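You operate a simulated robot arm through the tools that you are given. There is no shell and no other tool. Be economical: measure what you need, move in short steps, check, and stop when the job is done.

Carry out the task below with a simulated robot arm. There is one attempt and no reset: what you move stays moved.

TASK
Zero the caliper, measure the steel pin and stand it in the bearing block of its size.
Fine: zero with the jaws shut; leave the jaws open; leave the spare pins. Set down upright: what you pick out.

The check looks at the end state, three seconds after you hand in, the way a careful person would. Anything else that was tipped, shoved, dropped, spilled or broken makes it a failure.

THE ROBOT
A 7-joint arm with a two-finger parallel gripper, fixed in place. Base frame: the origin is at the foot of the arm, x ahead of it, y to its left, z up; the work surface is at about z = 880. Units: mm, degrees, N and s.
With the tool pointing down near the work surface it reaches from about 240 to 680 mm from the base axis. Its first joint turns from -66.0 to 66.0 degrees. Payload 2.4 kg.
The TCP is the grasp point between the finger pads, 30 mm short of the fingertips. In the tool frame z runs along the fingers and y along their closing line. Largest opening 94 mm; finger width 28, thickness 10; the body of the gripper, 50 by 96 mm, starts 55 mm behind the TCP.
Orientation is that of the tool frame in the base frame, as a unit quaternion [x, y, z, w]. With the fingers straight down and closing along the base's y, the tool's x points along the base's -x, its y along +y and its z along -z.

THE INTERFACE
- The arm moves only by the tool play_rows. Its argument "plan" is a list that holds one entry, the list of rows, each a list of 7 numbers: the shift along the tool's x, y, z in units of 400 mm (1.0 is 400 mm), then the turn, a rotation vector about the tool's x, y, z in units of 180 degrees (1.0 is 180 degrees), then the finger opening in mm, from 0 to 94. In form: [[[dx, dy, dz, rx, ry, rz, hand], ...]]. A call has 1 to 10 rows; each row is the pose to reach, as a shift and turn from the pose commanded when the call began, along the tool's axes at that moment. A call with a number of a shift or a turn outside -1 to 1 is refused whole. Each row takes 0.2 s and may step no farther than 50 mm and 8.6 degrees from the row before; otherwise, or with a gripper value out of range, the whole call is refused. A pose out of reach is approached as far as the arm can. The call stops where the force on the tool passes 90 N (or 10 N more than at its start, if that is more) or the arm is blocked; 0.2 s more then pass. The fingers move at their own pace (about 153 mm/s each) and stop on an object; they squeeze with about 27 N. The grip force told is the motor's: it shows also when the fingers shut on nothing. Time passes only in rows, and 0.2 s behind the last, so rows that repeat a pose let the fingers close. It gives the time, the measured TCP pose, the force on the tool (base axes), the opening and the grip force at its end, in the units of the frame above (readings bear some noise), with the torque about the TCP (base axes, N m) and any sound that the robot's microphone picked up.
- Cameras (640 x 400 px; columns grow to the right, rows downward): "scene" is fixed at [52.8, 482.3, 1454.4]; the picture's right is [-0.61, -0.79, 0.00], its down [-0.37, 0.29, -0.88] and it looks along [0.70, -0.54, -0.47] (base axes); focal length 362 px, centre (320, 200). "wrist" rides on the gripper at [76, 14, -103] in the tool frame; the picture's right is [-0.18, 0.98, 0.00], its down [-0.75, -0.14, -0.64] and it looks along [-0.63, -0.12, 0.77] (tool axes); focal length 243 px, centre (320, 200). There is no depth. A picture from a camera that has moved, and an enlarged one, comes with that camera's place and axes in the base frame and with its lens.
- get_image(camera): a new picture of that camera. The clock stands still meanwhile.
- close_up(camera, box): a new picture of the part [left, top, right, bottom] of that camera's present view, enlarged. The clock stands still meanwhile.
- finish_job(): hands the job in; it is judged then, once.

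Work in short steps. Places have to be worked out from the pictures, the camera data and where the tool is seen: move nearer, look again, correct. Check each grasp and each placing, and mend what went wrong. You have 120 turns and 76 pictures in all, those below and enlarged ones among them. Open the gripper and draw the arm clear of the work before you hand the job in, unless the task says otherwise; then end with one line.

The tools are called after "Call:" as a command line: name --argument value ..., lists and objects as JSON in quotes. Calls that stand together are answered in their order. play_rows: Moves the arm, as the interface text tells. Its arguments: {"type":"object","properties":{"plan":{"type":"array","items":{"type":"array","items":{"type":"array","items":{"type":"number"}}}}},"required":["plan"]} The other tools are called the same way: get_image (camera) takes a picture; close_up (camera, box) takes an enlarged picture of a part of a camera's view; finish_job () hands the job in.

At the start:

```text
t: 0.0
eef_pos: [380.5, -52.6, 1207.6]
orientation: [0.0, 1.0, 0.0, 0.0]
force: [-0.9, 0.4, 0.4]
ft_torque: [0.03, 0.01, -0.01]
gripper_width: 94.2
grip_force: 0.1
```

scene: 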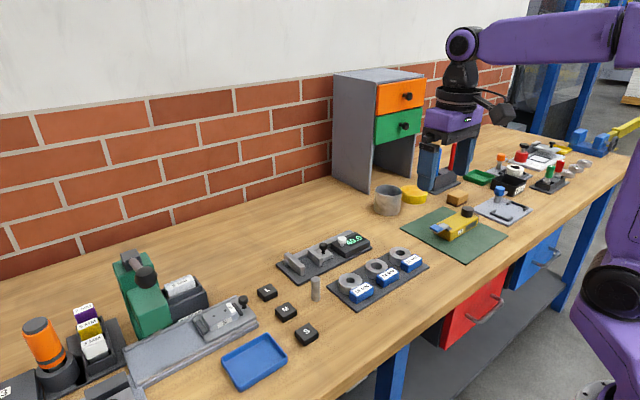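
wrist: 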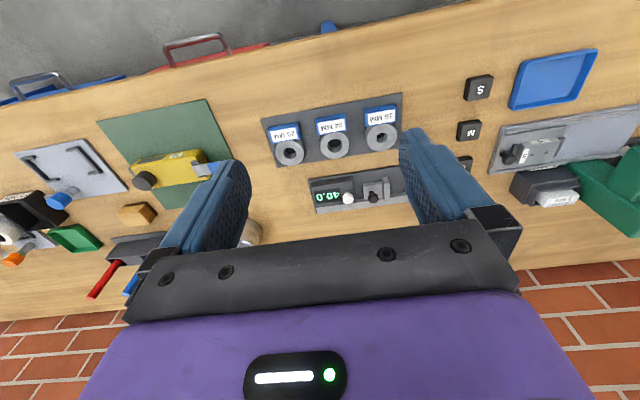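

The caliper reads 40.0 near the picture's centre, with the pin and the bearing blocks beside it. I take enlarged views first.

Call:
close_up --camera "scene" --box '[250, 210, 450, 335]'

Call:
close_up --camera "wrist" --box '[240, 80, 440, 220]'

```text
3.20 times, centred on (350, 272) of scene
camera zoom: at [52.8, 482.3, 1454.4], right [-0.61, -0.79, 0.0], down [-0.37, 0.29, -0.88], along [0.7, -0.54, -0.47], focal length 1157 px, centre (224, -32)
```

zoom: 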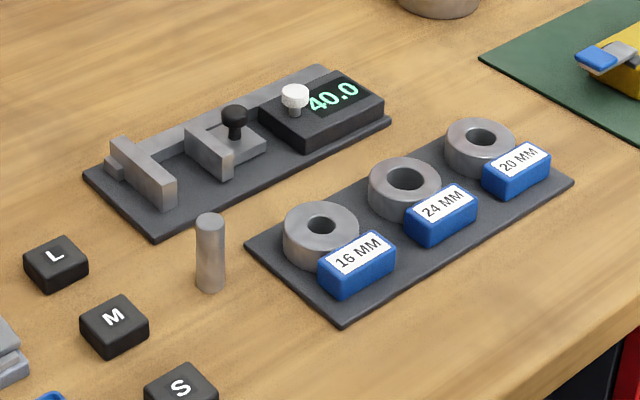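

```text
2.86 times, centred on (340, 150) of wrist
camera zoom: at [304.8, -38.0, 1310.8], right [0.18, 0.98, 0.0], down [0.75, -0.14, 0.64], along [0.63, -0.12, -0.77], focal length 693 px, centre (263, 343)
```

zoom: 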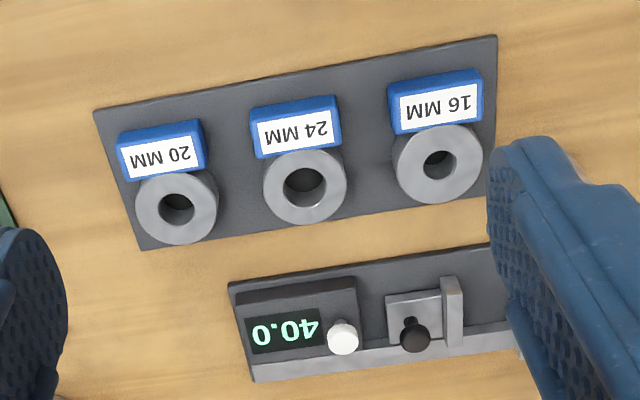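

I place the pin at about (540,120) and the caliper at about (625,0). I move nearer for a sharper wrist view.

Call:
play_rows --plan '[[[-0.044, 0.044, 0.081, 0, 0, 0, 94], [-0.088, 0.088, 0.163, 0, 0, 0, 94], [-0.131, 0.131, 0.244, 0, 0, 0, 94], [-0.175, 0.175, 0.325, 0, 0, 0, 94], [-0.175, 0.175, 0.325, 0, 0, 0, 94]]]'

Call:
get_image --camera "wrist"

```text
t: 1.2
eef_pos: [449.1, 17.8, 1075.6]
orientation: [0.0, 1.0, 0.0, 0.0]
force: [-0.5, -1.3, -0.4]
ft_torque: [-0.03, 0.01, 0.0]
gripper_width: 94.1
grip_force: 0.1
```

```text
71 pictures are left
camera wrist: at [373.8, 31.9, 1178.6], right [0.18, 0.98, 0.0], down [0.75, -0.14, 0.64], along [0.63, -0.12, -0.77], focal length 243 px, centre (320, 200)
```

wrist: 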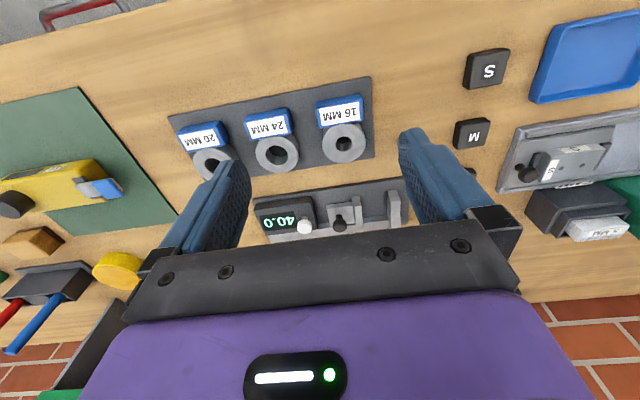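

Next I enlarge the caliper region to get its edges.

Call:
close_up --camera "wrist" --box '[240, 160, 440, 250]'

Call:
close_up --camera "scene" --box '[270, 225, 380, 300]'

```text
3.20 times, centred on (340, 205) of wrist
camera zoom: at [373.8, 31.9, 1178.6], right [0.18, 0.98, 0.0], down [0.75, -0.14, 0.64], along [0.63, -0.12, -0.77], focal length 776 px, centre (256, 184)
```

zoom: 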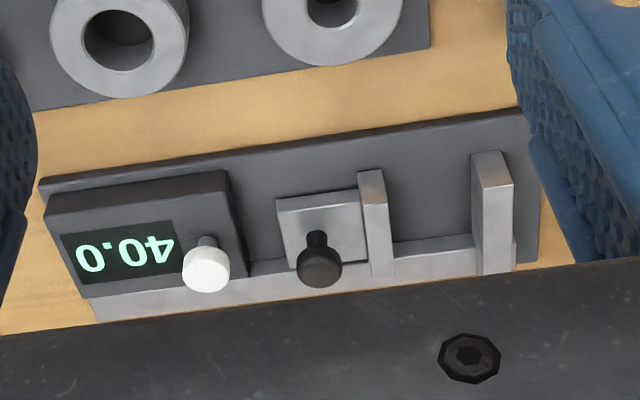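

```text
5.33 times, centred on (325, 262) of scene
camera zoom: at [52.8, 482.3, 1454.4], right [-0.61, -0.79, 0.0], down [-0.37, 0.29, -0.88], along [0.7, -0.54, -0.47], focal length 1928 px, centre (293, -133)
```

zoom: 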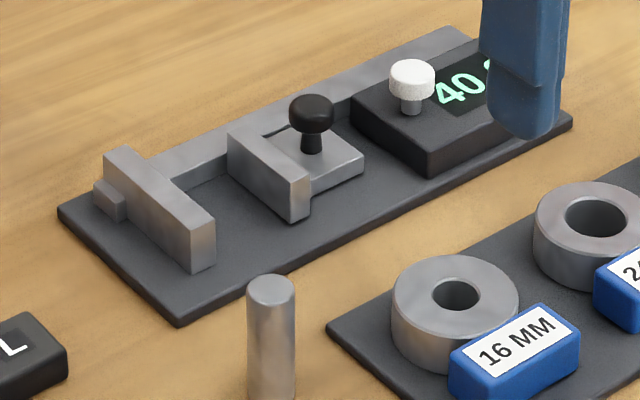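

The geometry agrees between cameras. The caliper lies along y: knob near (645,11,917), zero button near (640,-43,917), jaw gap y≈46–86. I turn the tool 90° so the fingers close along x, and move over the knob.

Call:
play_rows --plan '[[[-0.047, 0, 0, 0, 0, 0.047, 94], [-0.094, 0, 0, 0, 0, 0.094, 94], [-0.141, 0, 0, 0, 0, 0.141, 94], [-0.188, 0, 0, 0, 0, 0.188, 94], [-0.235, 0, 0, 0, 0, 0.235, 94], [-0.282, 0, 0, 0, 0, 0.282, 94], [-0.329, 0, 0, 0, 0, 0.329, 94], [-0.376, 0, 0, 0, 0, 0.376, 94], [-0.423, 0, 0, 0, 0, 0.423, 94], [-0.47, -0.016, 0.05, 0, 0, 0.47, 94]]]'

Call:
play_rows --plan '[[[0, 0, 0, 0, 0, 0.03, 94], [0, 0, 0, 0, 0, 0.03, 94]]]'

Call:
get_image --camera "wrist"

Call:
get_image --camera "scene"

```text
t: 3.4
eef_pos: [640.1, 11.4, 1057.3]
orientation: [0.674, 0.738, -0.001, -0.001]
force: [0.4, 0.1, 0.3]
ft_torque: [-0.02, -0.03, -0.01]
gripper_width: 93.9
grip_force: 0.1
```

```text
t: 4.0
eef_pos: [638.4, 11.7, 1058.1]
orientation: [0.708, 0.706, -0.001, 0.001]
force: [-1.3, 0.3, 0.3]
ft_torque: [0.03, 0.0, -0.01]
gripper_width: 94.1
grip_force: 0.0
```

```text
68 pictures are left
camera wrist: at [653.9, 87.2, 1159.8], right [0.98, -0.19, 0.0], down [-0.14, -0.75, 0.64], along [-0.12, -0.63, -0.77], focal length 243 px, centre (320, 200)
```

wrist: 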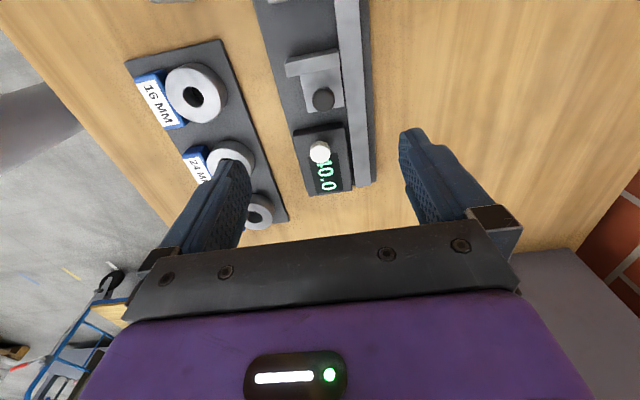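

```text
67 pictures are left
```

scene: 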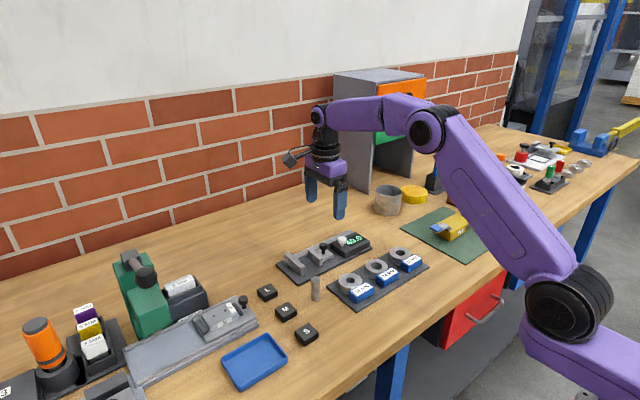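

The knob and button line up with the estimate. I enlarge once to refine x and y.

Call:
close_up --camera "wrist" --box '[250, 30, 410, 200]'

```text
2.35 times, centred on (330, 115) of wrist
camera zoom: at [653.9, 87.2, 1159.8], right [0.98, -0.19, 0.0], down [-0.14, -0.75, 0.64], along [-0.12, -0.63, -0.77], focal length 571 px, centre (296, 400)
```

zoom: 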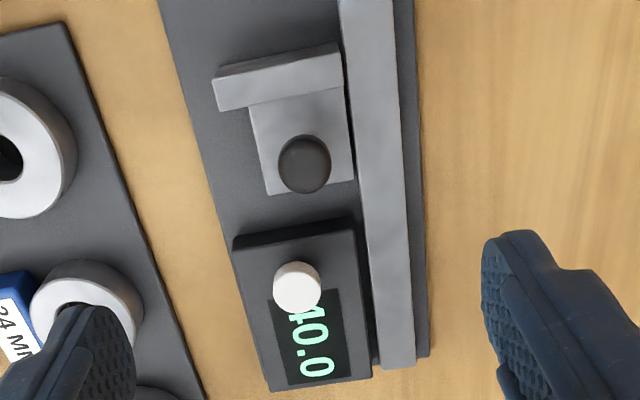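

From the downward view I place the knob at (643,13) and the button at (630,-40). I descend over the knob, open, to just above slider level.

Call:
play_rows --plan '[[[0.005, 0.011, 0.08, 0, 0, 0, 60], [0.005, 0.011, 0.16, 0, 0, 0, 60], [0.005, 0.011, 0.22, 0, 0, 0, 60], [0.005, 0.011, 0.26, 0, 0, 0, 60], [0.005, 0.011, 0.28, 0, 0, 0, 60], [0.005, 0.011, 0.28, 0, 0, 0, 60]]]'

Call:
get_image --camera "wrist"

Call:
close_up --camera "scene" --box '[270, 195, 380, 295]'

```text
t: 5.4
eef_pos: [645.0, 14.5, 946.0]
orientation: [0.707, 0.707, 0.001, 0.0]
force: [0.0, -1.3, 1.0]
ft_torque: [-0.02, 0.0, -0.01]
gripper_width: 59.8
grip_force: 0.0
```

```text
65 pictures are left
camera wrist: at [658.3, 89.8, 1048.3], right [0.98, -0.18, 0.0], down [-0.14, -0.75, 0.64], along [-0.12, -0.63, -0.77], focal length 243 px, centre (320, 200)
```

wrist: 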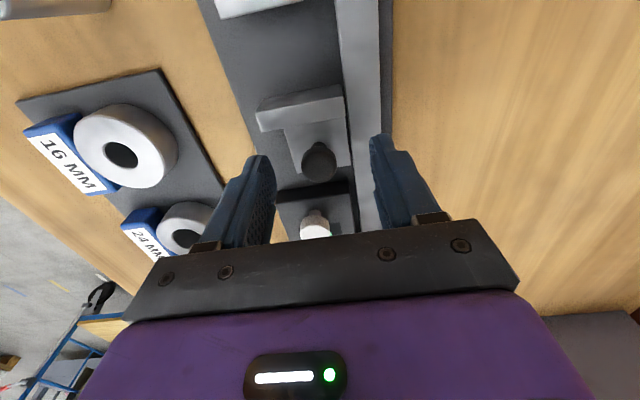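

```text
4.00 times, centred on (325, 245) of scene
camera zoom: at [52.8, 482.3, 1454.4], right [-0.61, -0.79, 0.0], down [-0.37, 0.29, -0.88], along [0.7, -0.54, -0.47], focal length 1446 px, centre (300, 20)
```

zoom: 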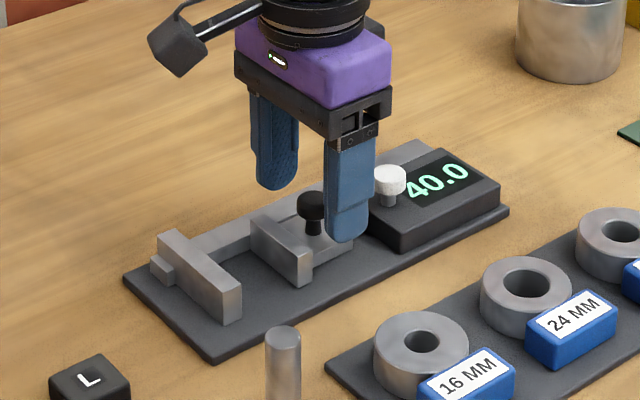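

The knob is centred between the fingers. I lower 9 mm more and close on it.

Call:
play_rows --plan '[[[-0.002, -0.002, 0.012, 0, 0, 0, 60], [-0.002, -0.002, 0.023, 0, 0, 0, 60], [-0.002, -0.002, 0.023, 0, 0, 0, 30], [-0.002, -0.002, 0.023, 0, 0, 0, 10], [-0.002, -0.002, 0.023, 0, 0, 0, 10]]]'

Call:
close_up --camera "scene" --box '[270, 195, 380, 295]'

```text
t: 6.6
eef_pos: [643.2, 12.4, 935.6]
orientation: [0.707, 0.707, -0.001, 0.0]
force: [2.4, 0.5, -2.3]
ft_torque: [0.0, -0.03, 0.02]
gripper_width: 21.2
grip_force: 45.1
```

```text
4.00 times, centred on (325, 245) of scene
camera zoom: at [52.9, 482.3, 1454.4], right [-0.61, -0.79, 0.0], down [-0.37, 0.29, -0.88], along [0.7, -0.54, -0.47], focal length 1446 px, centre (300, 20)
```

zoom: 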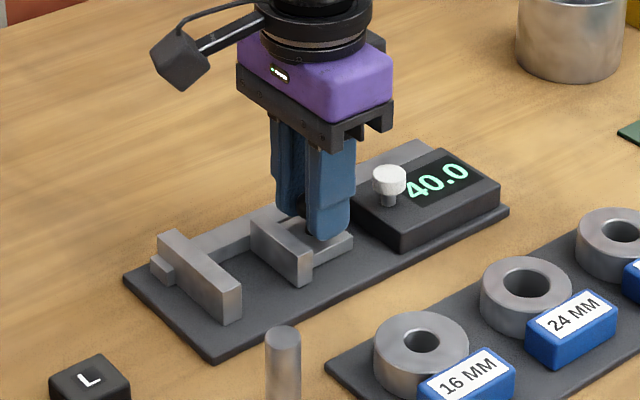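

The knob is held (21 mm). I slide it 34 mm toward the fixed jaw.

Call:
play_rows --plan '[[[0.017, 0, 0, 0, 0, 0, 10], [0.034, 0, 0, 0, 0, 0, 10], [0.051, 0, 0, 0, 0, 0, 10], [0.068, 0, 0, 0, 0, 0, 10], [0.085, 0, 0, 0, 0, 0, 10], [0.085, 0, 0, 0, 0, 0, 10]]]'

Call:
close_up --camera "scene" --box '[270, 195, 380, 295]'

```text
t: 8.0
eef_pos: [642.3, 46.6, 936.8]
orientation: [0.707, 0.707, 0.0, 0.001]
force: [13.9, -0.3, -23.7]
ft_torque: [-0.09, -0.23, -0.01]
gripper_width: 21.1
grip_force: 45.5
```

```text
4.00 times, centred on (325, 245) of scene
camera zoom: at [53.7, 482.3, 1454.3], right [-0.61, -0.79, 0.0], down [-0.37, 0.29, -0.88], along [0.7, -0.54, -0.47], focal length 1446 px, centre (300, 20)
```

zoom: 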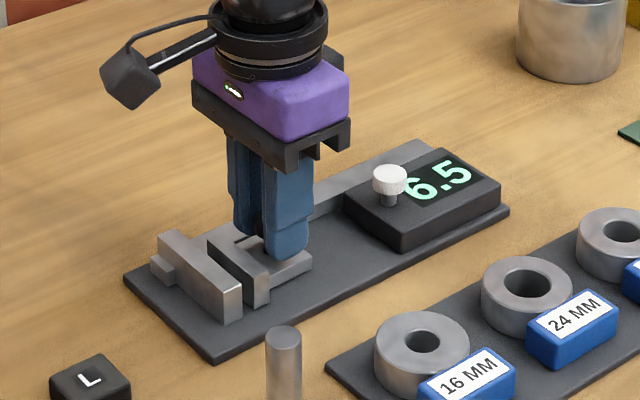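

It reads 6.5 and follows. I go on slowly until the jaws touch.

Call:
play_rows --plan '[[[0.004, 0, 0, 0, 0, 0, 10], [0.008, 0, 0, 0, 0, 0, 10], [0.011, 0, 0, 0, 0, 0, 10], [0.0135, 0, 0, 0, 0, 0, 10], [0.0135, 0, 0, 0, 0, 0, 10]]]'

Call:
close_up --camera "scene" --box '[270, 195, 380, 295]'

```text
t: 9.2
eef_pos: [642.3, 51.3, 936.0]
orientation: [0.708, 0.707, 0.0, 0.0]
force: [16.7, -1.0, -25.6]
ft_torque: [-0.11, -0.26, -0.03]
gripper_width: 21.2
grip_force: 44.8
```

```text
4.00 times, centred on (325, 245) of scene
camera zoom: at [53.8, 482.3, 1454.3], right [-0.61, -0.79, 0.0], down [-0.37, 0.29, -0.88], along [0.7, -0.54, -0.47], focal length 1446 px, centre (300, 20)
```

zoom: 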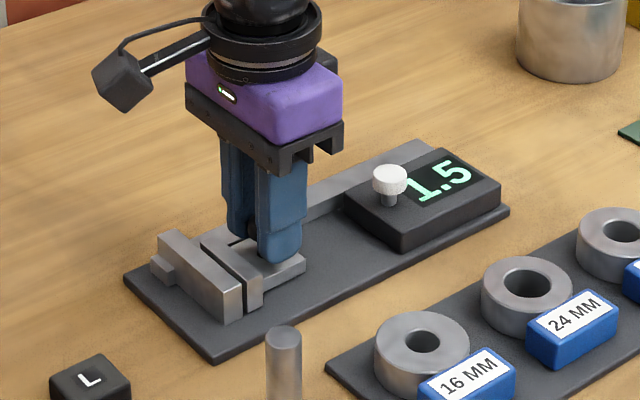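

It reads 1.5 with a thin gap left. I continue in 1 mm rows.

Call:
play_rows --plan '[[[0.0025, 0, 0, 0, 0, 0, 10], [0.005, 0, 0, 0, 0, 0, 10], [0.0075, 0, 0, 0, 0, 0, 10], [0.01, 0, 0, 0, 0, 0, 10], [0.01, 0, 0, 0, 0, 0, 10]]]'

Call:
close_up --camera "scene" --box '[270, 195, 380, 295]'

```text
t: 10.4
eef_pos: [643.3, 54.3, 937.2]
orientation: [0.707, 0.707, 0.0, 0.0]
force: [7.9, -2.6, -22.4]
ft_torque: [0.19, -0.17, 0.0]
gripper_width: 21.2
grip_force: 44.7
```

```text
4.00 times, centred on (325, 245) of scene
camera zoom: at [53.5, 482.3, 1454.4], right [-0.61, -0.79, 0.0], down [-0.37, 0.29, -0.88], along [0.7, -0.54, -0.47], focal length 1446 px, centre (300, 20)
```

zoom: 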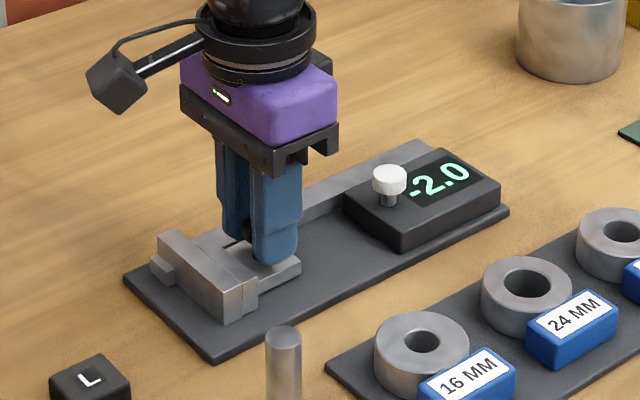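

It shows -2.0 and the jaws look almost shut, but the push force is small. I push 2 mm more to be sure.

Call:
play_rows --plan '[[[0.0025, 0, 0, 0, 0, 0, 10], [0.005, 0, 0, 0, 0, 0, 10], [0.005, 0, 0, 0, 0, 0, 10]]]'

Call:
close_up --camera "scene" --box '[270, 195, 380, 295]'

```text
t: 11.2
eef_pos: [642.5, 55.1, 937.1]
orientation: [0.709, 0.706, -0.001, -0.001]
force: [3.1, -13.1, -16.1]
ft_torque: [0.17, -0.02, -0.08]
gripper_width: 21.4
grip_force: 45.3
```

```text
4.00 times, centred on (325, 245) of scene
camera zoom: at [53.3, 482.0, 1454.5], right [-0.61, -0.79, 0.0], down [-0.37, 0.29, -0.88], along [0.7, -0.54, -0.47], focal length 1446 px, centre (300, 20)
```

zoom: 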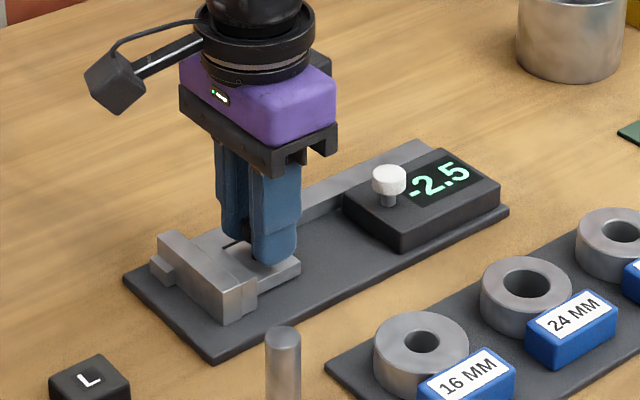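

The jaws are shut at -2.5 with the force rising. I let go and lift clear.

Call:
play_rows --plan '[[[0, 0, 0, 0, 0, 0, 60], [0, 0, 0, 0, 0, 0, 60], [0, 0, -0.05, 0, 0, 0, 60], [0, 0, -0.12, 0, 0, 0, 60], [0, 0, -0.15, 0, 0, 0, 0], [-0.12, -0.03, -0.15, 0, 0, 0, 0], [-0.24, -0.03, -0.15, 0, 0, 0, 0], [-0.244, -0.03, -0.15, 0, 0, 0, 0]]]'

Call:
close_up --camera "scene" --box '[270, 195, 380, 295]'

Call:
get_image --camera "wrist"

```text
t: 13.0
eef_pos: [630.3, -38.3, 996.8]
orientation: [0.707, 0.707, 0.0, 0.0]
force: [0.1, 0.2, 0.2]
ft_torque: [0.01, 0.0, 0.0]
gripper_width: 0.0
grip_force: 26.7
```

```text
4.00 times, centred on (325, 245) of scene
camera zoom: at [52.8, 482.3, 1454.4], right [-0.61, -0.79, 0.0], down [-0.37, 0.29, -0.88], along [0.7, -0.54, -0.47], focal length 1446 px, centre (300, 20)
```

zoom: 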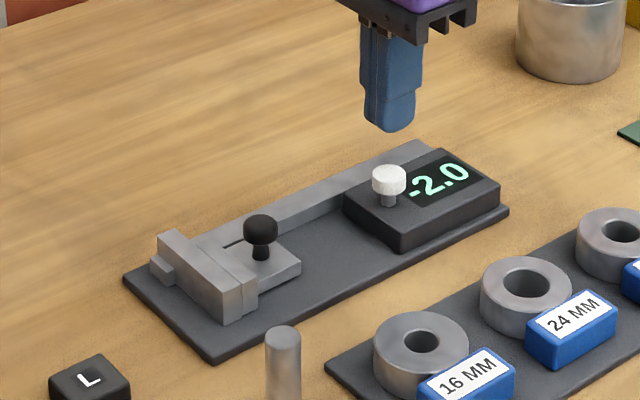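

```text
57 pictures are left
camera wrist: at [644.0, 37.9, 1099.4], right [0.98, -0.18, 0.0], down [-0.14, -0.75, 0.64], along [-0.12, -0.63, -0.77], focal length 243 px, centre (320, 200)
```

wrist: 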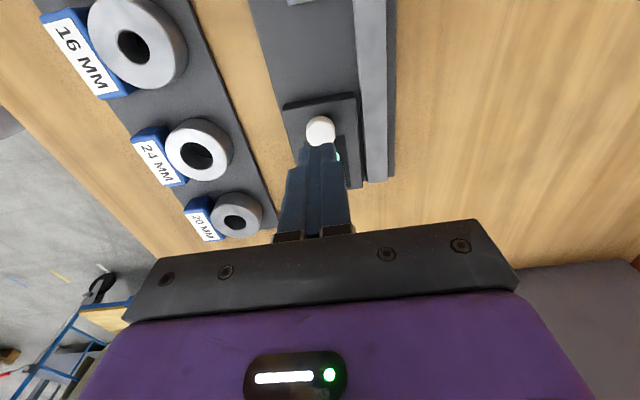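

The display shows -2.0 with the jaws shut, and the button lies under the closed fingertips. I press down slowly.

Call:
play_rows --plan '[[[-0.003, -0.002, 0.06, 0, 0, 0, 0], [-0.003, -0.002, 0.09, 0, 0, 0, 0], [-0.003, -0.002, 0.105, 0, 0, 0, 0], [-0.003, -0.002, 0.11, 0, 0, 0, 0], [-0.003, -0.002, 0.114, 0, 0, 0, 0], [-0.003, -0.002, 0.114, 0, 0, 0, 0]]]'

Call:
close_up --camera "scene" --box '[270, 195, 380, 295]'

```text
t: 14.4
eef_pos: [630.1, -39.2, 950.8]
orientation: [0.707, 0.707, 0.0, 0.001]
force: [1.9, 1.2, 6.0]
ft_torque: [0.04, -0.05, 0.03]
gripper_width: 0.0
grip_force: 27.2
heard: click
```

```text
4.00 times, centred on (325, 245) of scene
camera zoom: at [52.7, 482.4, 1454.4], right [-0.61, -0.79, 0.0], down [-0.37, 0.29, -0.88], along [0.7, -0.54, -0.47], focal length 1446 px, centre (300, 20)
```

zoom: 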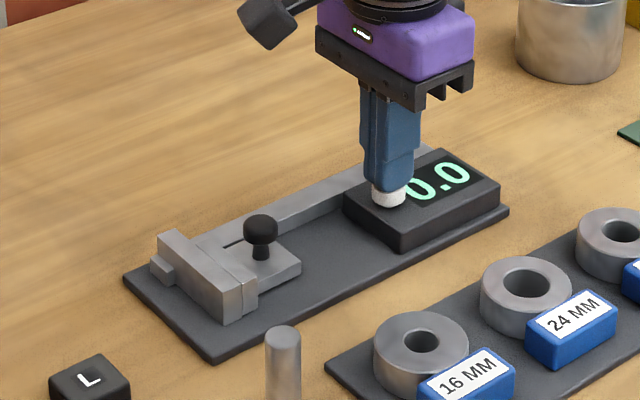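

Click heard and the display shows 0.0. I lift and go back to the knob to open the jaws.

Call:
play_rows --plan '[[[0, 0, -0.07, 0, 0, 0, 0], [0, 0, -0.14, 0, 0, 0, 30], [0.12, 0.033, -0.15, 0, 0, 0, 60], [0.235, 0.033, -0.15, 0, 0, 0, 60], [0.238, 0.033, -0.1, 0, 0, 0, 60], [0.238, 0.033, -0.03, 0, 0, 0, 60], [0.238, 0.033, 0.035, 0, 0, 0, 60], [0.238, 0.033, 0.035, 0, 0, 0, 60], [0.238, 0.033, 0.035, 0, 0, 0, 10], [0.238, 0.033, 0.035, 0, 0, 0, 10]]]'

Call:
close_up --camera "scene" --box '[270, 195, 380, 295]'

```text
t: 16.6
eef_pos: [642.6, 55.6, 936.8]
orientation: [0.707, 0.707, -0.002, -0.001]
force: [-12.2, -0.9, 2.8]
ft_torque: [0.0, 0.18, 0.01]
gripper_width: 20.9
grip_force: 45.0
```

```text
4.00 times, centred on (325, 245) of scene
camera zoom: at [52.4, 482.3, 1454.4], right [-0.61, -0.79, 0.0], down [-0.37, 0.29, -0.88], along [0.7, -0.54, -0.47], focal length 1446 px, centre (300, 20)
```

zoom: 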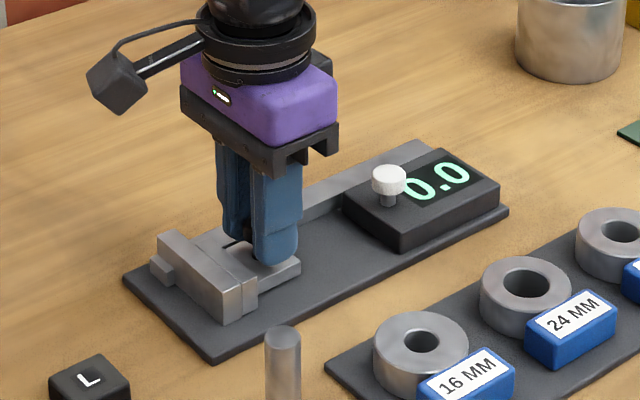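

The zero holds. I open the jaws 42 mm, then release and lift.

Call:
play_rows --plan '[[[-0.025, 0, 0, 0, 0, 0, 10], [-0.05, 0, 0, 0, 0, 0, 10], [-0.075, 0, 0, 0, 0, 0, 10], [-0.105, 0, 0, 0, 0, 0, 10], [-0.105, 0, 0, 0, 0, 0, 60], [-0.105, 0, 0, 0, 0, 0, 60], [-0.105, 0, -0.08, 0, 0, 0, 60], [-0.105, 0, -0.16, 0, 0, 0, 60]]]'

Call:
close_up --camera "scene" --box '[270, 195, 380, 295]'

```text
t: 18.4
eef_pos: [643.4, 13.4, 1001.7]
orientation: [0.707, 0.707, 0.0, 0.0]
force: [0.1, 1.1, 0.0]
ft_torque: [0.02, 0.0, -0.04]
gripper_width: 59.9
grip_force: 0.1
```

```text
4.00 times, centred on (325, 245) of scene
camera zoom: at [52.8, 482.3, 1454.4], right [-0.61, -0.79, 0.0], down [-0.37, 0.29, -0.88], along [0.7, -0.54, -0.47], focal length 1446 px, centre (300, 20)
```

zoom: 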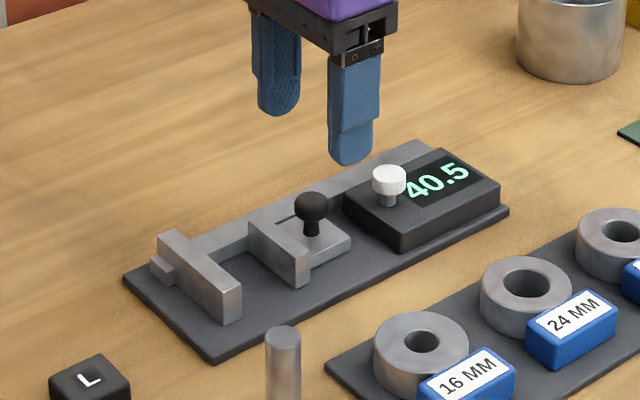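

The jaws are open at 40.5. Now I go over the pin and view it from the wrist.

Call:
play_rows --plan '[[[0, 0, -0.1, 0, 0, 0, 60], [0.065, -0.065, -0.148, 0, 0, 0, 60], [0.13, -0.13, -0.148, 0, 0, 0, 60], [0.195, -0.195, -0.148, 0, 0, 0, 60], [0.257, -0.2565, -0.148, 0, 0, 0, 60], [0.257, -0.2565, -0.148, 0, 0, 0, 60]]]'

Call:
get_image --camera "wrist"

```text
t: 19.8
eef_pos: [540.9, 114.9, 1062.6]
orientation: [0.707, 0.707, 0.0, -0.001]
force: [0.8, -1.0, -0.7]
ft_torque: [0.02, 0.0, 0.01]
gripper_width: 59.8
grip_force: 0.0
```

```text
53 pictures are left
camera wrist: at [555.4, 190.7, 1164.7], right [0.98, -0.18, 0.0], down [-0.14, -0.75, 0.64], along [-0.12, -0.63, -0.77], focal length 243 px, centre (320, 200)
```

wrist: 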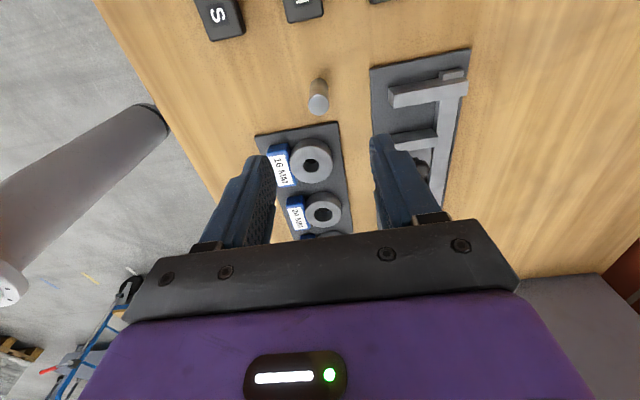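

The pin stands near (541,120) with its top near z=942. I enlarge it for a fine position.

Call:
close_up --camera "wrist" --box '[260, 60, 380, 230]'

```text
2.35 times, centred on (320, 145) of wrist
camera zoom: at [555.4, 190.7, 1164.7], right [0.98, -0.18, 0.0], down [-0.14, -0.75, 0.64], along [-0.12, -0.63, -0.77], focal length 571 px, centre (320, 329)
```

zoom: 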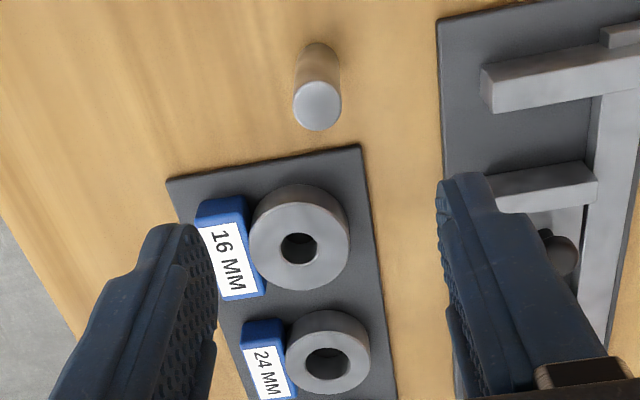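

Pin at about (540.5,118.5). I descend over it with the fingers open, stopping at TCP z≈940, and close.

Call:
play_rows --plan '[[[0.009, 0, 0.1, 0, 0, 0, 60], [0.009, 0, 0.2, 0, 0, 0, 60], [0.009, 0, 0.27, 0, 0, 0, 60], [0.009, 0, 0.3, 0, 0, 0, 60], [0.009, 0, 0.3, 0, 0, 0, 60]]]'

Call:
get_image --camera "wrist"

Call:
close_up --camera "scene" --box '[250, 195, 410, 315]'

```text
t: 21.0
eef_pos: [539.0, 118.7, 941.6]
orientation: [0.707, 0.707, 0.0, 0.0]
force: [-0.1, 0.5, -0.6]
ft_torque: [-0.01, -0.03, -0.02]
gripper_width: 60.0
grip_force: 0.0
```

```text
51 pictures are left
camera wrist: at [553.7, 194.7, 1043.5], right [0.98, -0.18, 0.0], down [-0.14, -0.75, 0.64], along [-0.12, -0.63, -0.77], focal length 243 px, centre (320, 200)
```

wrist: 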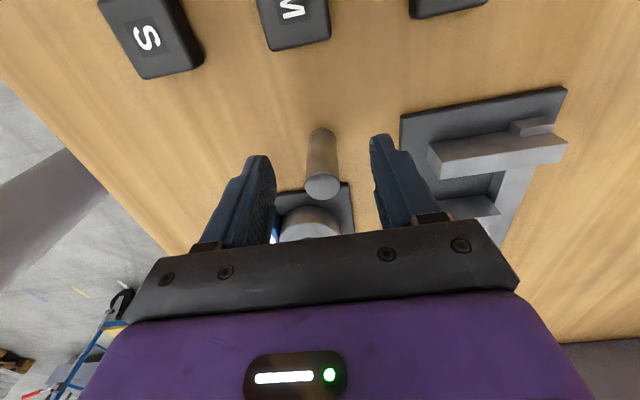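

```text
3.33 times, centred on (330, 255) of scene
camera zoom: at [52.8, 482.3, 1454.4], right [-0.61, -0.79, 0.0], down [-0.37, 0.29, -0.88], along [0.7, -0.54, -0.47], focal length 1205 px, centre (287, 17)
```

zoom: 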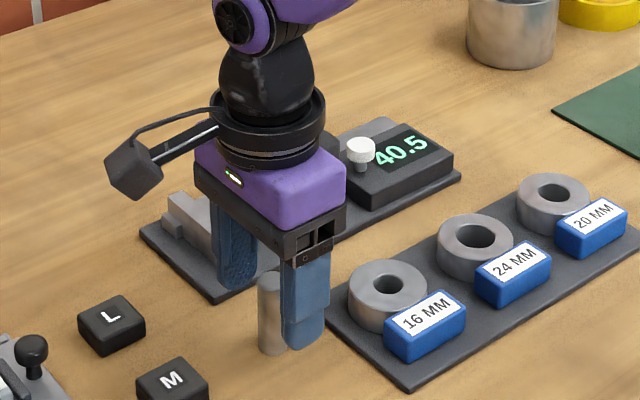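

The pin stands between the fingers at (540.5,120). I correct by a millimetre and close.

Call:
play_rows --plan '[[[0.003, 0.003, 0, 0, 0, 0, 60], [0.003, 0.003, 0, 0, 0, 0, 40], [0.003, 0.003, 0, 0, 0, 0, 10], [0.003, 0.003, 0, 0, 0, 0, 8], [0.003, 0.003, 0, 0, 0, 0, 8]]]'

Call:
get_image --camera "wrist"

```text
t: 22.2
eef_pos: [540.1, 120.9, 940.9]
orientation: [0.707, 0.707, 0.0, -0.001]
force: [-2.1, 1.1, 1.0]
ft_torque: [-0.01, 0.06, -0.01]
gripper_width: 18.4
grip_force: 26.8
```

```text
49 pictures are left
camera wrist: at [555.2, 196.5, 1043.7], right [0.98, -0.18, 0.0], down [-0.14, -0.75, 0.64], along [-0.12, -0.63, -0.77], focal length 243 px, centre (320, 200)
```

wrist: 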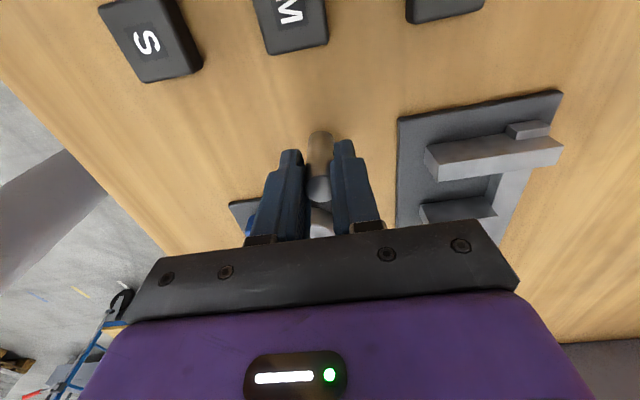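

It is held at 18.4 mm by the gripper, which is ambiguous, so the caliper must decide. I lift and carry it over the jaw gap.

Call:
play_rows --plan '[[[0, 0, -0.05, 0, 0, 0, 8], [0, 0, -0.15, 0, 0, 0, 8], [-0.045, 0.078, -0.17, 0, 0, 0, 8], [-0.09, 0.157, -0.17, 0, 0, 0, 8], [-0.135, 0.235, -0.17, 0, 0, 0, 8], [-0.135, 0.235, -0.17, 0, 0, 0, 8]]]'

Call:
get_image --camera "wrist"

Call:
close_up --camera "scene" --box '[260, 180, 380, 300]'

```text
t: 23.6
eef_pos: [634.9, 67.2, 1007.4]
orientation: [0.707, 0.707, 0.0, 0.0]
force: [-0.2, -0.5, -1.8]
ft_torque: [0.04, 0.01, -0.01]
gripper_width: 18.4
grip_force: 26.8
```

```text
48 pictures are left
camera wrist: at [649.7, 142.8, 1111.0], right [0.98, -0.18, 0.0], down [-0.14, -0.75, 0.64], along [-0.12, -0.63, -0.77], focal length 243 px, centre (320, 200)
```

wrist: 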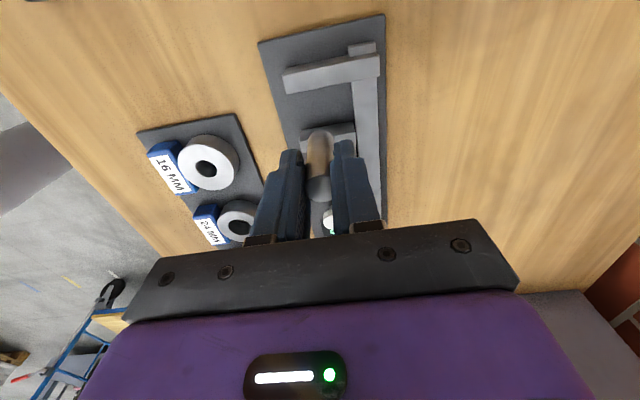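

```text
3.33 times, centred on (320, 240) of scene
camera zoom: at [52.9, 482.3, 1454.4], right [-0.61, -0.79, 0.0], down [-0.37, 0.29, -0.88], along [0.7, -0.54, -0.47], focal length 1205 px, centre (320, 67)
```

zoom: 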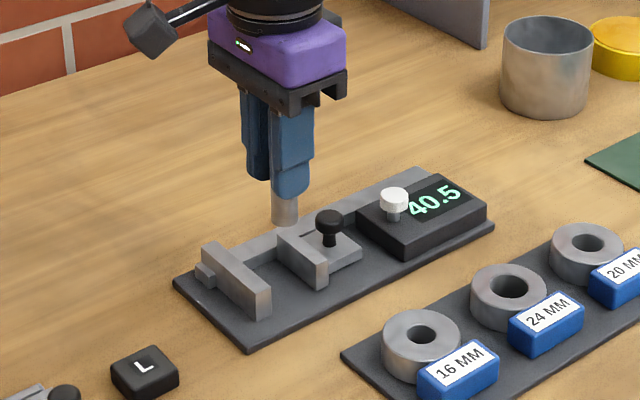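

From this view the jaw gap spans y≈50–90 at x≈613–660. I go to y≈75 and lower until the pin nearly touches the plate (TCP ≈ 951).

Call:
play_rows --plan '[[[0.02, 0, 0.03, 0, 0, 0, 8], [0.02, 0, 0.06, 0, 0, 0, 8], [0.02, 0, 0.09, 0, 0, 0, 8], [0.02, 0, 0.12, 0, 0, 0, 8], [0.02, 0, 0.138, 0, 0, 0, 8], [0.02, 0, 0.138, 0, 0, 0, 8]]]'

Call:
close_up --camera "scene" --box '[270, 195, 380, 295]'

Call:
close_up --camera "wrist" --box '[240, 50, 400, 240]'

```text
t: 25.0
eef_pos: [635.1, 73.1, 954.7]
orientation: [0.707, 0.707, 0.0, -0.001]
force: [-0.6, 0.0, -1.2]
ft_torque: [-0.02, -0.02, 0.02]
gripper_width: 18.6
grip_force: 26.6
```

```text
4.00 times, centred on (325, 245) of scene
camera zoom: at [52.9, 482.3, 1454.4], right [-0.61, -0.79, 0.0], down [-0.37, 0.29, -0.88], along [0.7, -0.54, -0.47], focal length 1446 px, centre (300, 20)
```

zoom: 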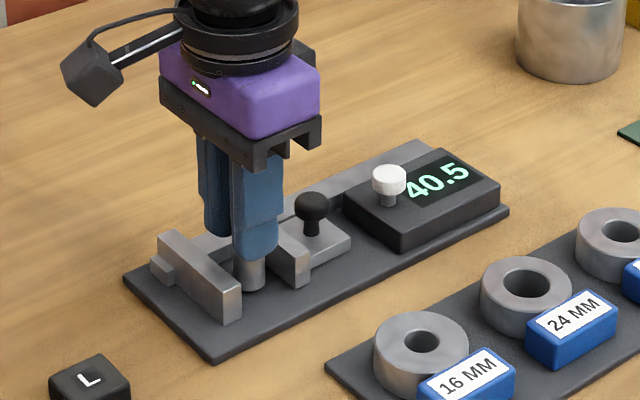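

```text
2.11 times, centred on (320, 145) of wrist
camera zoom: at [649.4, 150.4, 1055.8], right [0.98, -0.18, 0.0], down [-0.14, -0.75, 0.64], along [-0.12, -0.63, -0.77], focal length 511 px, centre (320, 316)
```

zoom: 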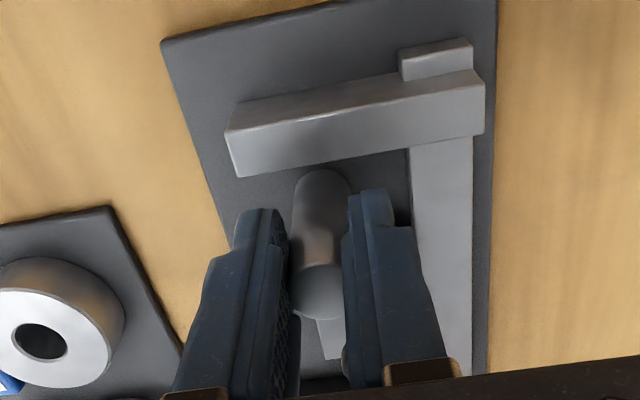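

The pin hangs in the gap just above the plate. I lower in small steps, watching the force.

Call:
play_rows --plan '[[[0, 0, 0.004, 0, 0, 0, 8], [0, 0, 0.008, 0, 0, 0, 8], [0, 0, 0.01, 0, 0, 0, 8], [0, 0, 0.01, 0, 0, 0, 8]]]'

```text
t: 26.0
eef_pos: [635.8, 72.8, 950.0]
orientation: [0.707, 0.707, 0.0, 0.001]
force: [-0.6, 0.2, -1.2]
ft_torque: [-0.01, 0.02, -0.03]
gripper_width: 18.7
grip_force: 27.0
```

Call:
play_rows --plan '[[[0, 0, 0.0025, 0, 0, 0, 8], [0, 0, 0.005, 0, 0, 0, 8], [0, 0, 0.005, 0, 0, 0, 8]]]'

```text
t: 26.8
eef_pos: [635.5, 72.8, 949.5]
orientation: [0.707, 0.707, 0.001, 0.0]
force: [-4.6, 0.6, 13.2]
ft_torque: [-0.08, 0.31, -0.04]
gripper_width: 19.0
grip_force: 27.1
```

Contact (13 N up), so the pin rests on the plate. I release gently and lift straight up.

Call:
play_rows --plan '[[[0, 0, -0.001, 0, 0, 0, 30], [0, 0, -0.001, 0, 0, 0, 50], [0, 0, -0.001, 0, 0, 0, 50], [0, 0, -0.05, 0, 0, 0, 50], [0, 0, -0.15, 0, 0, 0, 50], [0, 0, -0.2, 0, 0, 0, 50], [0, 0, -0.2, 0, 0, 0, 50]]]'

Call:
close_up --camera "scene" --box '[270, 195, 380, 295]'

Call:
close_up --camera "wrist" --box '[240, 50, 400, 240]'

```text
t: 28.4
eef_pos: [636.0, 73.7, 1028.2]
orientation: [0.707, 0.707, 0.0, 0.001]
force: [-0.7, -0.3, 0.5]
ft_torque: [0.01, -0.03, 0.0]
gripper_width: 50.0
grip_force: 0.0
```

```text
4.00 times, centred on (325, 245) of scene
camera zoom: at [52.8, 482.3, 1454.4], right [-0.61, -0.79, 0.0], down [-0.37, 0.29, -0.88], along [0.7, -0.54, -0.47], focal length 1446 px, centre (300, 20)
```

zoom: 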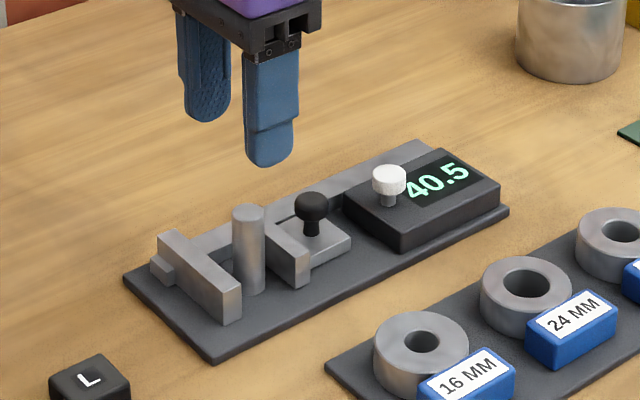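

```text
2.11 times, centred on (320, 145) of wrist
camera zoom: at [650.0, 150.7, 1130.5], right [0.98, -0.18, 0.0], down [-0.14, -0.75, 0.64], along [-0.12, -0.63, -0.77], focal length 511 px, centre (320, 316)
```

zoom: 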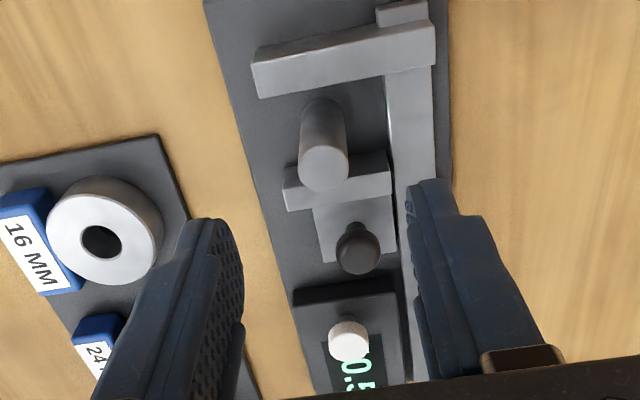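

The pin stands upright in the gap. I return to the knob and grip it.

Call:
play_rows --plan '[[[-0.075, 0.009, 0, 0, 0, 0, 50], [-0.15, 0.018, 0, 0, 0, 0, 50], [-0.15, 0.018, 0.08, 0, 0, 0, 50], [-0.15, 0.018, 0.16, 0, 0, 0, 50], [-0.15, 0.018, 0.2, 0, 0, 0, 50], [-0.15, 0.018, 0.228, 0, 0, 0, 50], [-0.15, 0.018, 0.228, 0, 0, 0, 50], [-0.15, 0.018, 0.228, 0, 0, 0, 10], [-0.15, 0.018, 0.228, 0, 0, 0, 10]]]'

Call:
close_up --camera "scene" --box '[270, 195, 380, 295]'

```text
t: 30.4
eef_pos: [643.3, 13.1, 936.3]
orientation: [0.707, 0.707, 0.0, 0.001]
force: [8.3, 0.3, -7.0]
ft_torque: [-0.02, -0.14, -0.02]
gripper_width: 20.9
grip_force: 45.0
```

```text
4.00 times, centred on (325, 245) of scene
camera zoom: at [53.2, 482.3, 1454.4], right [-0.61, -0.79, 0.0], down [-0.37, 0.29, -0.88], along [0.7, -0.54, -0.47], focal length 1446 px, centre (300, 20)
```

zoom: 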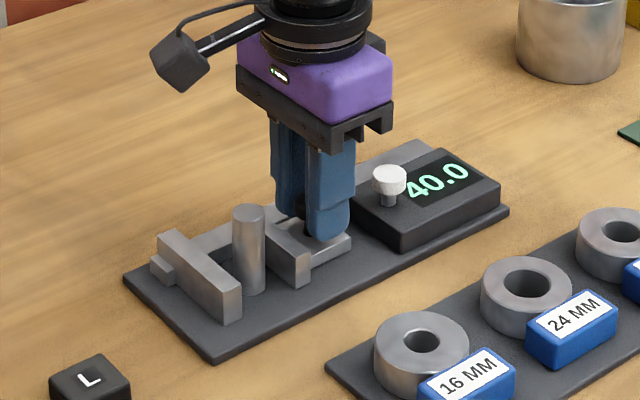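

Held. I slide 17 mm slowly, then look.

Call:
play_rows --plan '[[[0.01, 0, 0, 0, 0, 0, 10], [0.02, 0, 0, 0, 0, 0, 10], [0.028, 0, 0, 0, 0, 0, 10], [0.034, 0, 0, 0, 0, 0, 10], [0.039, 0, 0, 0, 0, 0, 10], [0.043, 0, 0, 0, 0, 0, 10], [0.043, 0, 0, 0, 0, 0, 10]]]'

Call:
close_up --camera "scene" --box '[270, 195, 380, 295]'

```text
t: 32.0
eef_pos: [642.9, 31.6, 936.2]
orientation: [0.708, 0.706, 0.0, -0.001]
force: [5.0, -0.6, -10.6]
ft_torque: [-0.15, -0.07, 0.01]
gripper_width: 21.1
grip_force: 45.4
```

```text
4.00 times, centred on (325, 245) of scene
camera zoom: at [53.2, 482.3, 1454.4], right [-0.61, -0.79, 0.0], down [-0.37, 0.29, -0.88], along [0.7, -0.54, -0.47], focal length 1446 px, centre (300, 20)
```

zoom: 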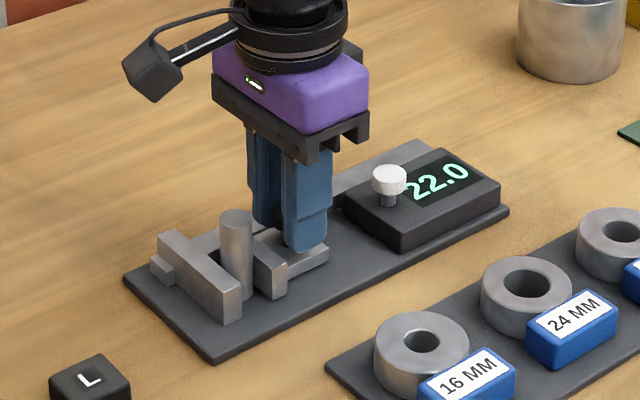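

It reads 22.0 with the pin still upright and a little play left. I nudge on in 1 mm rows.

Call:
play_rows --plan '[[[0.0025, 0, 0, 0, 0, 0, 10], [0.005, 0, 0, 0, 0, 0, 10], [0.0075, 0, 0, 0, 0, 0, 10], [0.0075, 0, 0, 0, 0, 0, 10]]]'

Call:
close_up --camera "scene" --box '[270, 195, 380, 295]'

```text
t: 33.0
eef_pos: [643.6, 33.5, 936.3]
orientation: [0.707, 0.707, 0.0, 0.0]
force: [4.2, -3.5, -10.0]
ft_torque: [0.08, -0.12, -0.02]
gripper_width: 21.1
grip_force: 45.0
```

```text
4.00 times, centred on (325, 245) of scene
camera zoom: at [53.2, 482.2, 1454.4], right [-0.61, -0.79, 0.0], down [-0.37, 0.29, -0.88], along [0.7, -0.54, -0.47], focal length 1446 px, centre (300, 20)
```

zoom: 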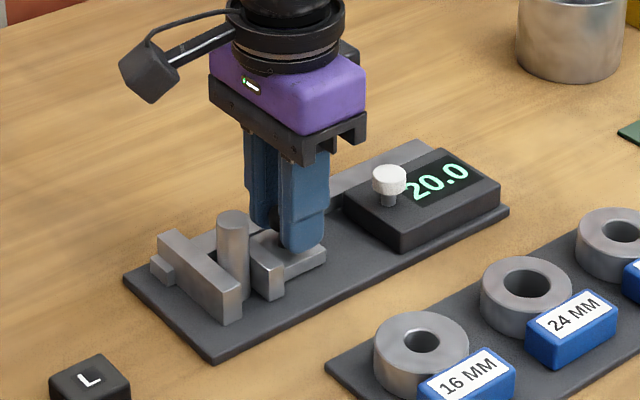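

It reads 20.0 with slight resistance. I push 2 mm more to see whether it is really against the pin.

Call:
play_rows --plan '[[[0.0025, 0, 0, 0, 0, 0, 10], [0.005, 0, 0, 0, 0, 0, 10], [0.005, 0, 0, 0, 0, 0, 10]]]'

Call:
close_up --camera "scene" --box '[270, 195, 380, 295]'

```text
t: 33.8
eef_pos: [643.7, 33.7, 936.8]
orientation: [0.708, 0.706, -0.001, 0.0]
force: [5.2, -11.4, -6.4]
ft_torque: [0.16, -0.09, -0.09]
gripper_width: 21.4
grip_force: 45.5
```

```text
4.00 times, centred on (325, 245) of scene
camera zoom: at [53.1, 482.0, 1454.5], right [-0.61, -0.79, 0.0], down [-0.37, 0.29, -0.88], along [0.7, -0.54, -0.47], focal length 1446 px, centre (300, 20)
```

zoom: 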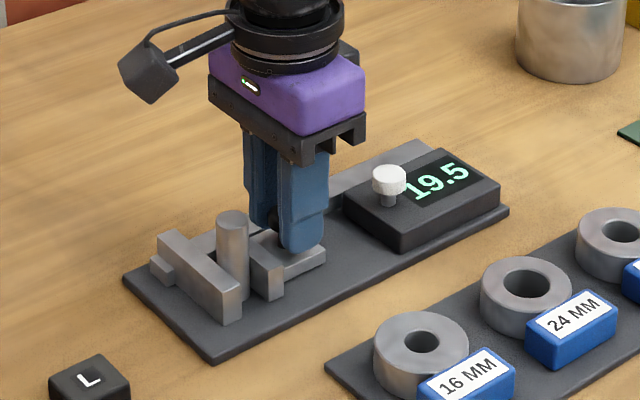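

The jaws grip the pin at 20.0 (19.5 squeezed), so it belongs in the 20 MM block. I check with the wrist view that the pin truly sits between both jaws.

Call:
close_up --camera "wrist" --box '[220, 50, 400, 240]'

```text
2.11 times, centred on (310, 145) of wrist
camera zoom: at [657.5, 110.3, 1038.6], right [0.98, -0.19, 0.0], down [-0.14, -0.75, 0.64], along [-0.12, -0.63, -0.77], focal length 511 px, centre (341, 316)
```

zoom: 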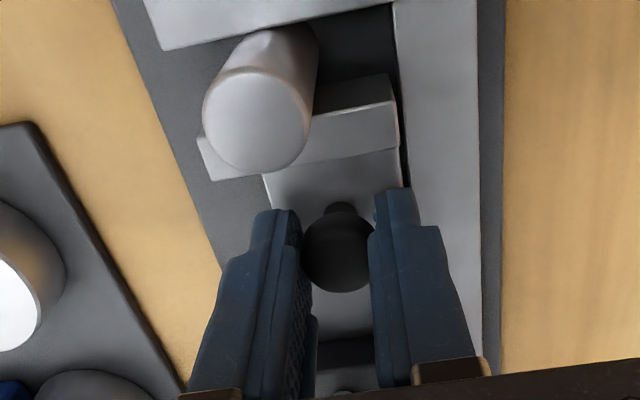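

The pin is pinched between the jaws. I open the jaws again, release the knob and lift.

Call:
play_rows --plan '[[[-0.02, 0, 0, 0, 0, 0, 10], [-0.04, 0, 0, 0, 0, 0, 10], [-0.06, 0, 0, 0, 0, 0, 10], [-0.06, 0, 0, 0, 0, 0, 10], [-0.06, 0, 0, 0, 0, 0, 50], [-0.06, 0, 0, 0, 0, 0, 50], [-0.06, 0, -0.08, 0, 0, 0, 50], [-0.06, 0, -0.16, 0, 0, 0, 50], [-0.06, 0, -0.23, 0, 0, 0, 50], [-0.06, 0, -0.23, 0, 0, 0, 50]]]'

Call:
close_up --camera "scene" --box '[270, 195, 380, 295]'

```text
t: 36.0
eef_pos: [641.5, 10.8, 1030.0]
orientation: [0.707, 0.707, 0.0, -0.001]
force: [0.3, -0.3, 0.4]
ft_torque: [-0.01, 0.03, -0.01]
gripper_width: 49.7
grip_force: 0.1
```

```text
4.00 times, centred on (325, 245) of scene
camera zoom: at [52.8, 482.3, 1454.4], right [-0.61, -0.79, 0.0], down [-0.37, 0.29, -0.88], along [0.7, -0.54, -0.47], focal length 1446 px, centre (300, 20)
```

zoom: 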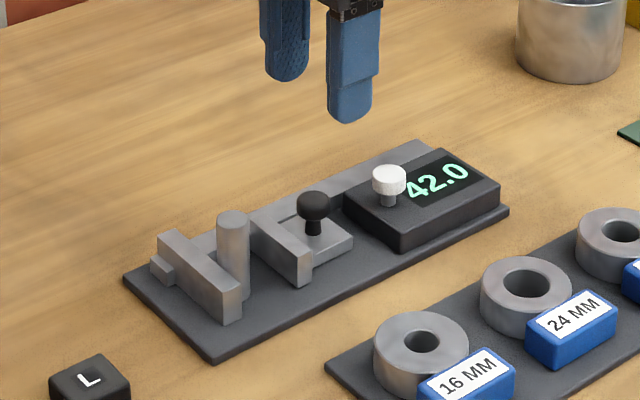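

The jaws are open at 42.0. I move over the pin and locate it again.

Call:
play_rows --plan '[[[0.05, -0.015, 0, 0, 0, 0, 50], [0.1, -0.015, 0, 0, 0, 0, 50], [0.165, -0.015, 0, 0, 0, 0, 50], [0.165, -0.015, 0, 0, 0, 0, 50]]]'

Call:
close_up --camera "wrist" --box '[240, 50, 400, 240]'

```text
t: 37.0
eef_pos: [636.1, 78.3, 1028.6]
orientation: [0.707, 0.707, 0.0, 0.0]
force: [0.4, 0.4, 0.1]
ft_torque: [-0.03, 0.02, -0.01]
gripper_width: 49.8
grip_force: 0.2
```

```text
2.11 times, centred on (320, 145) of wrist
camera zoom: at [650.3, 154.7, 1131.7], right [0.98, -0.18, 0.0], down [-0.14, -0.75, 0.64], along [-0.12, -0.63, -0.77], focal length 511 px, centre (320, 316)
```

zoom: 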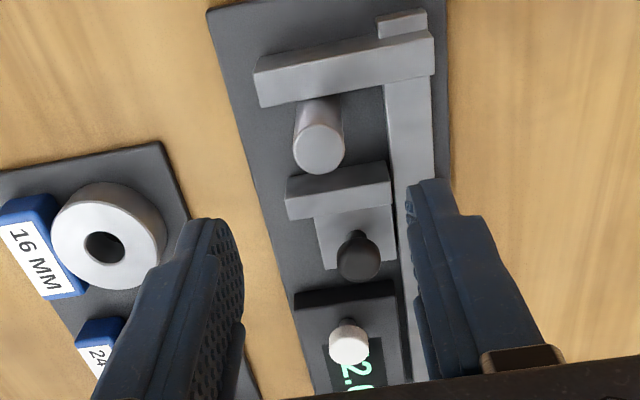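

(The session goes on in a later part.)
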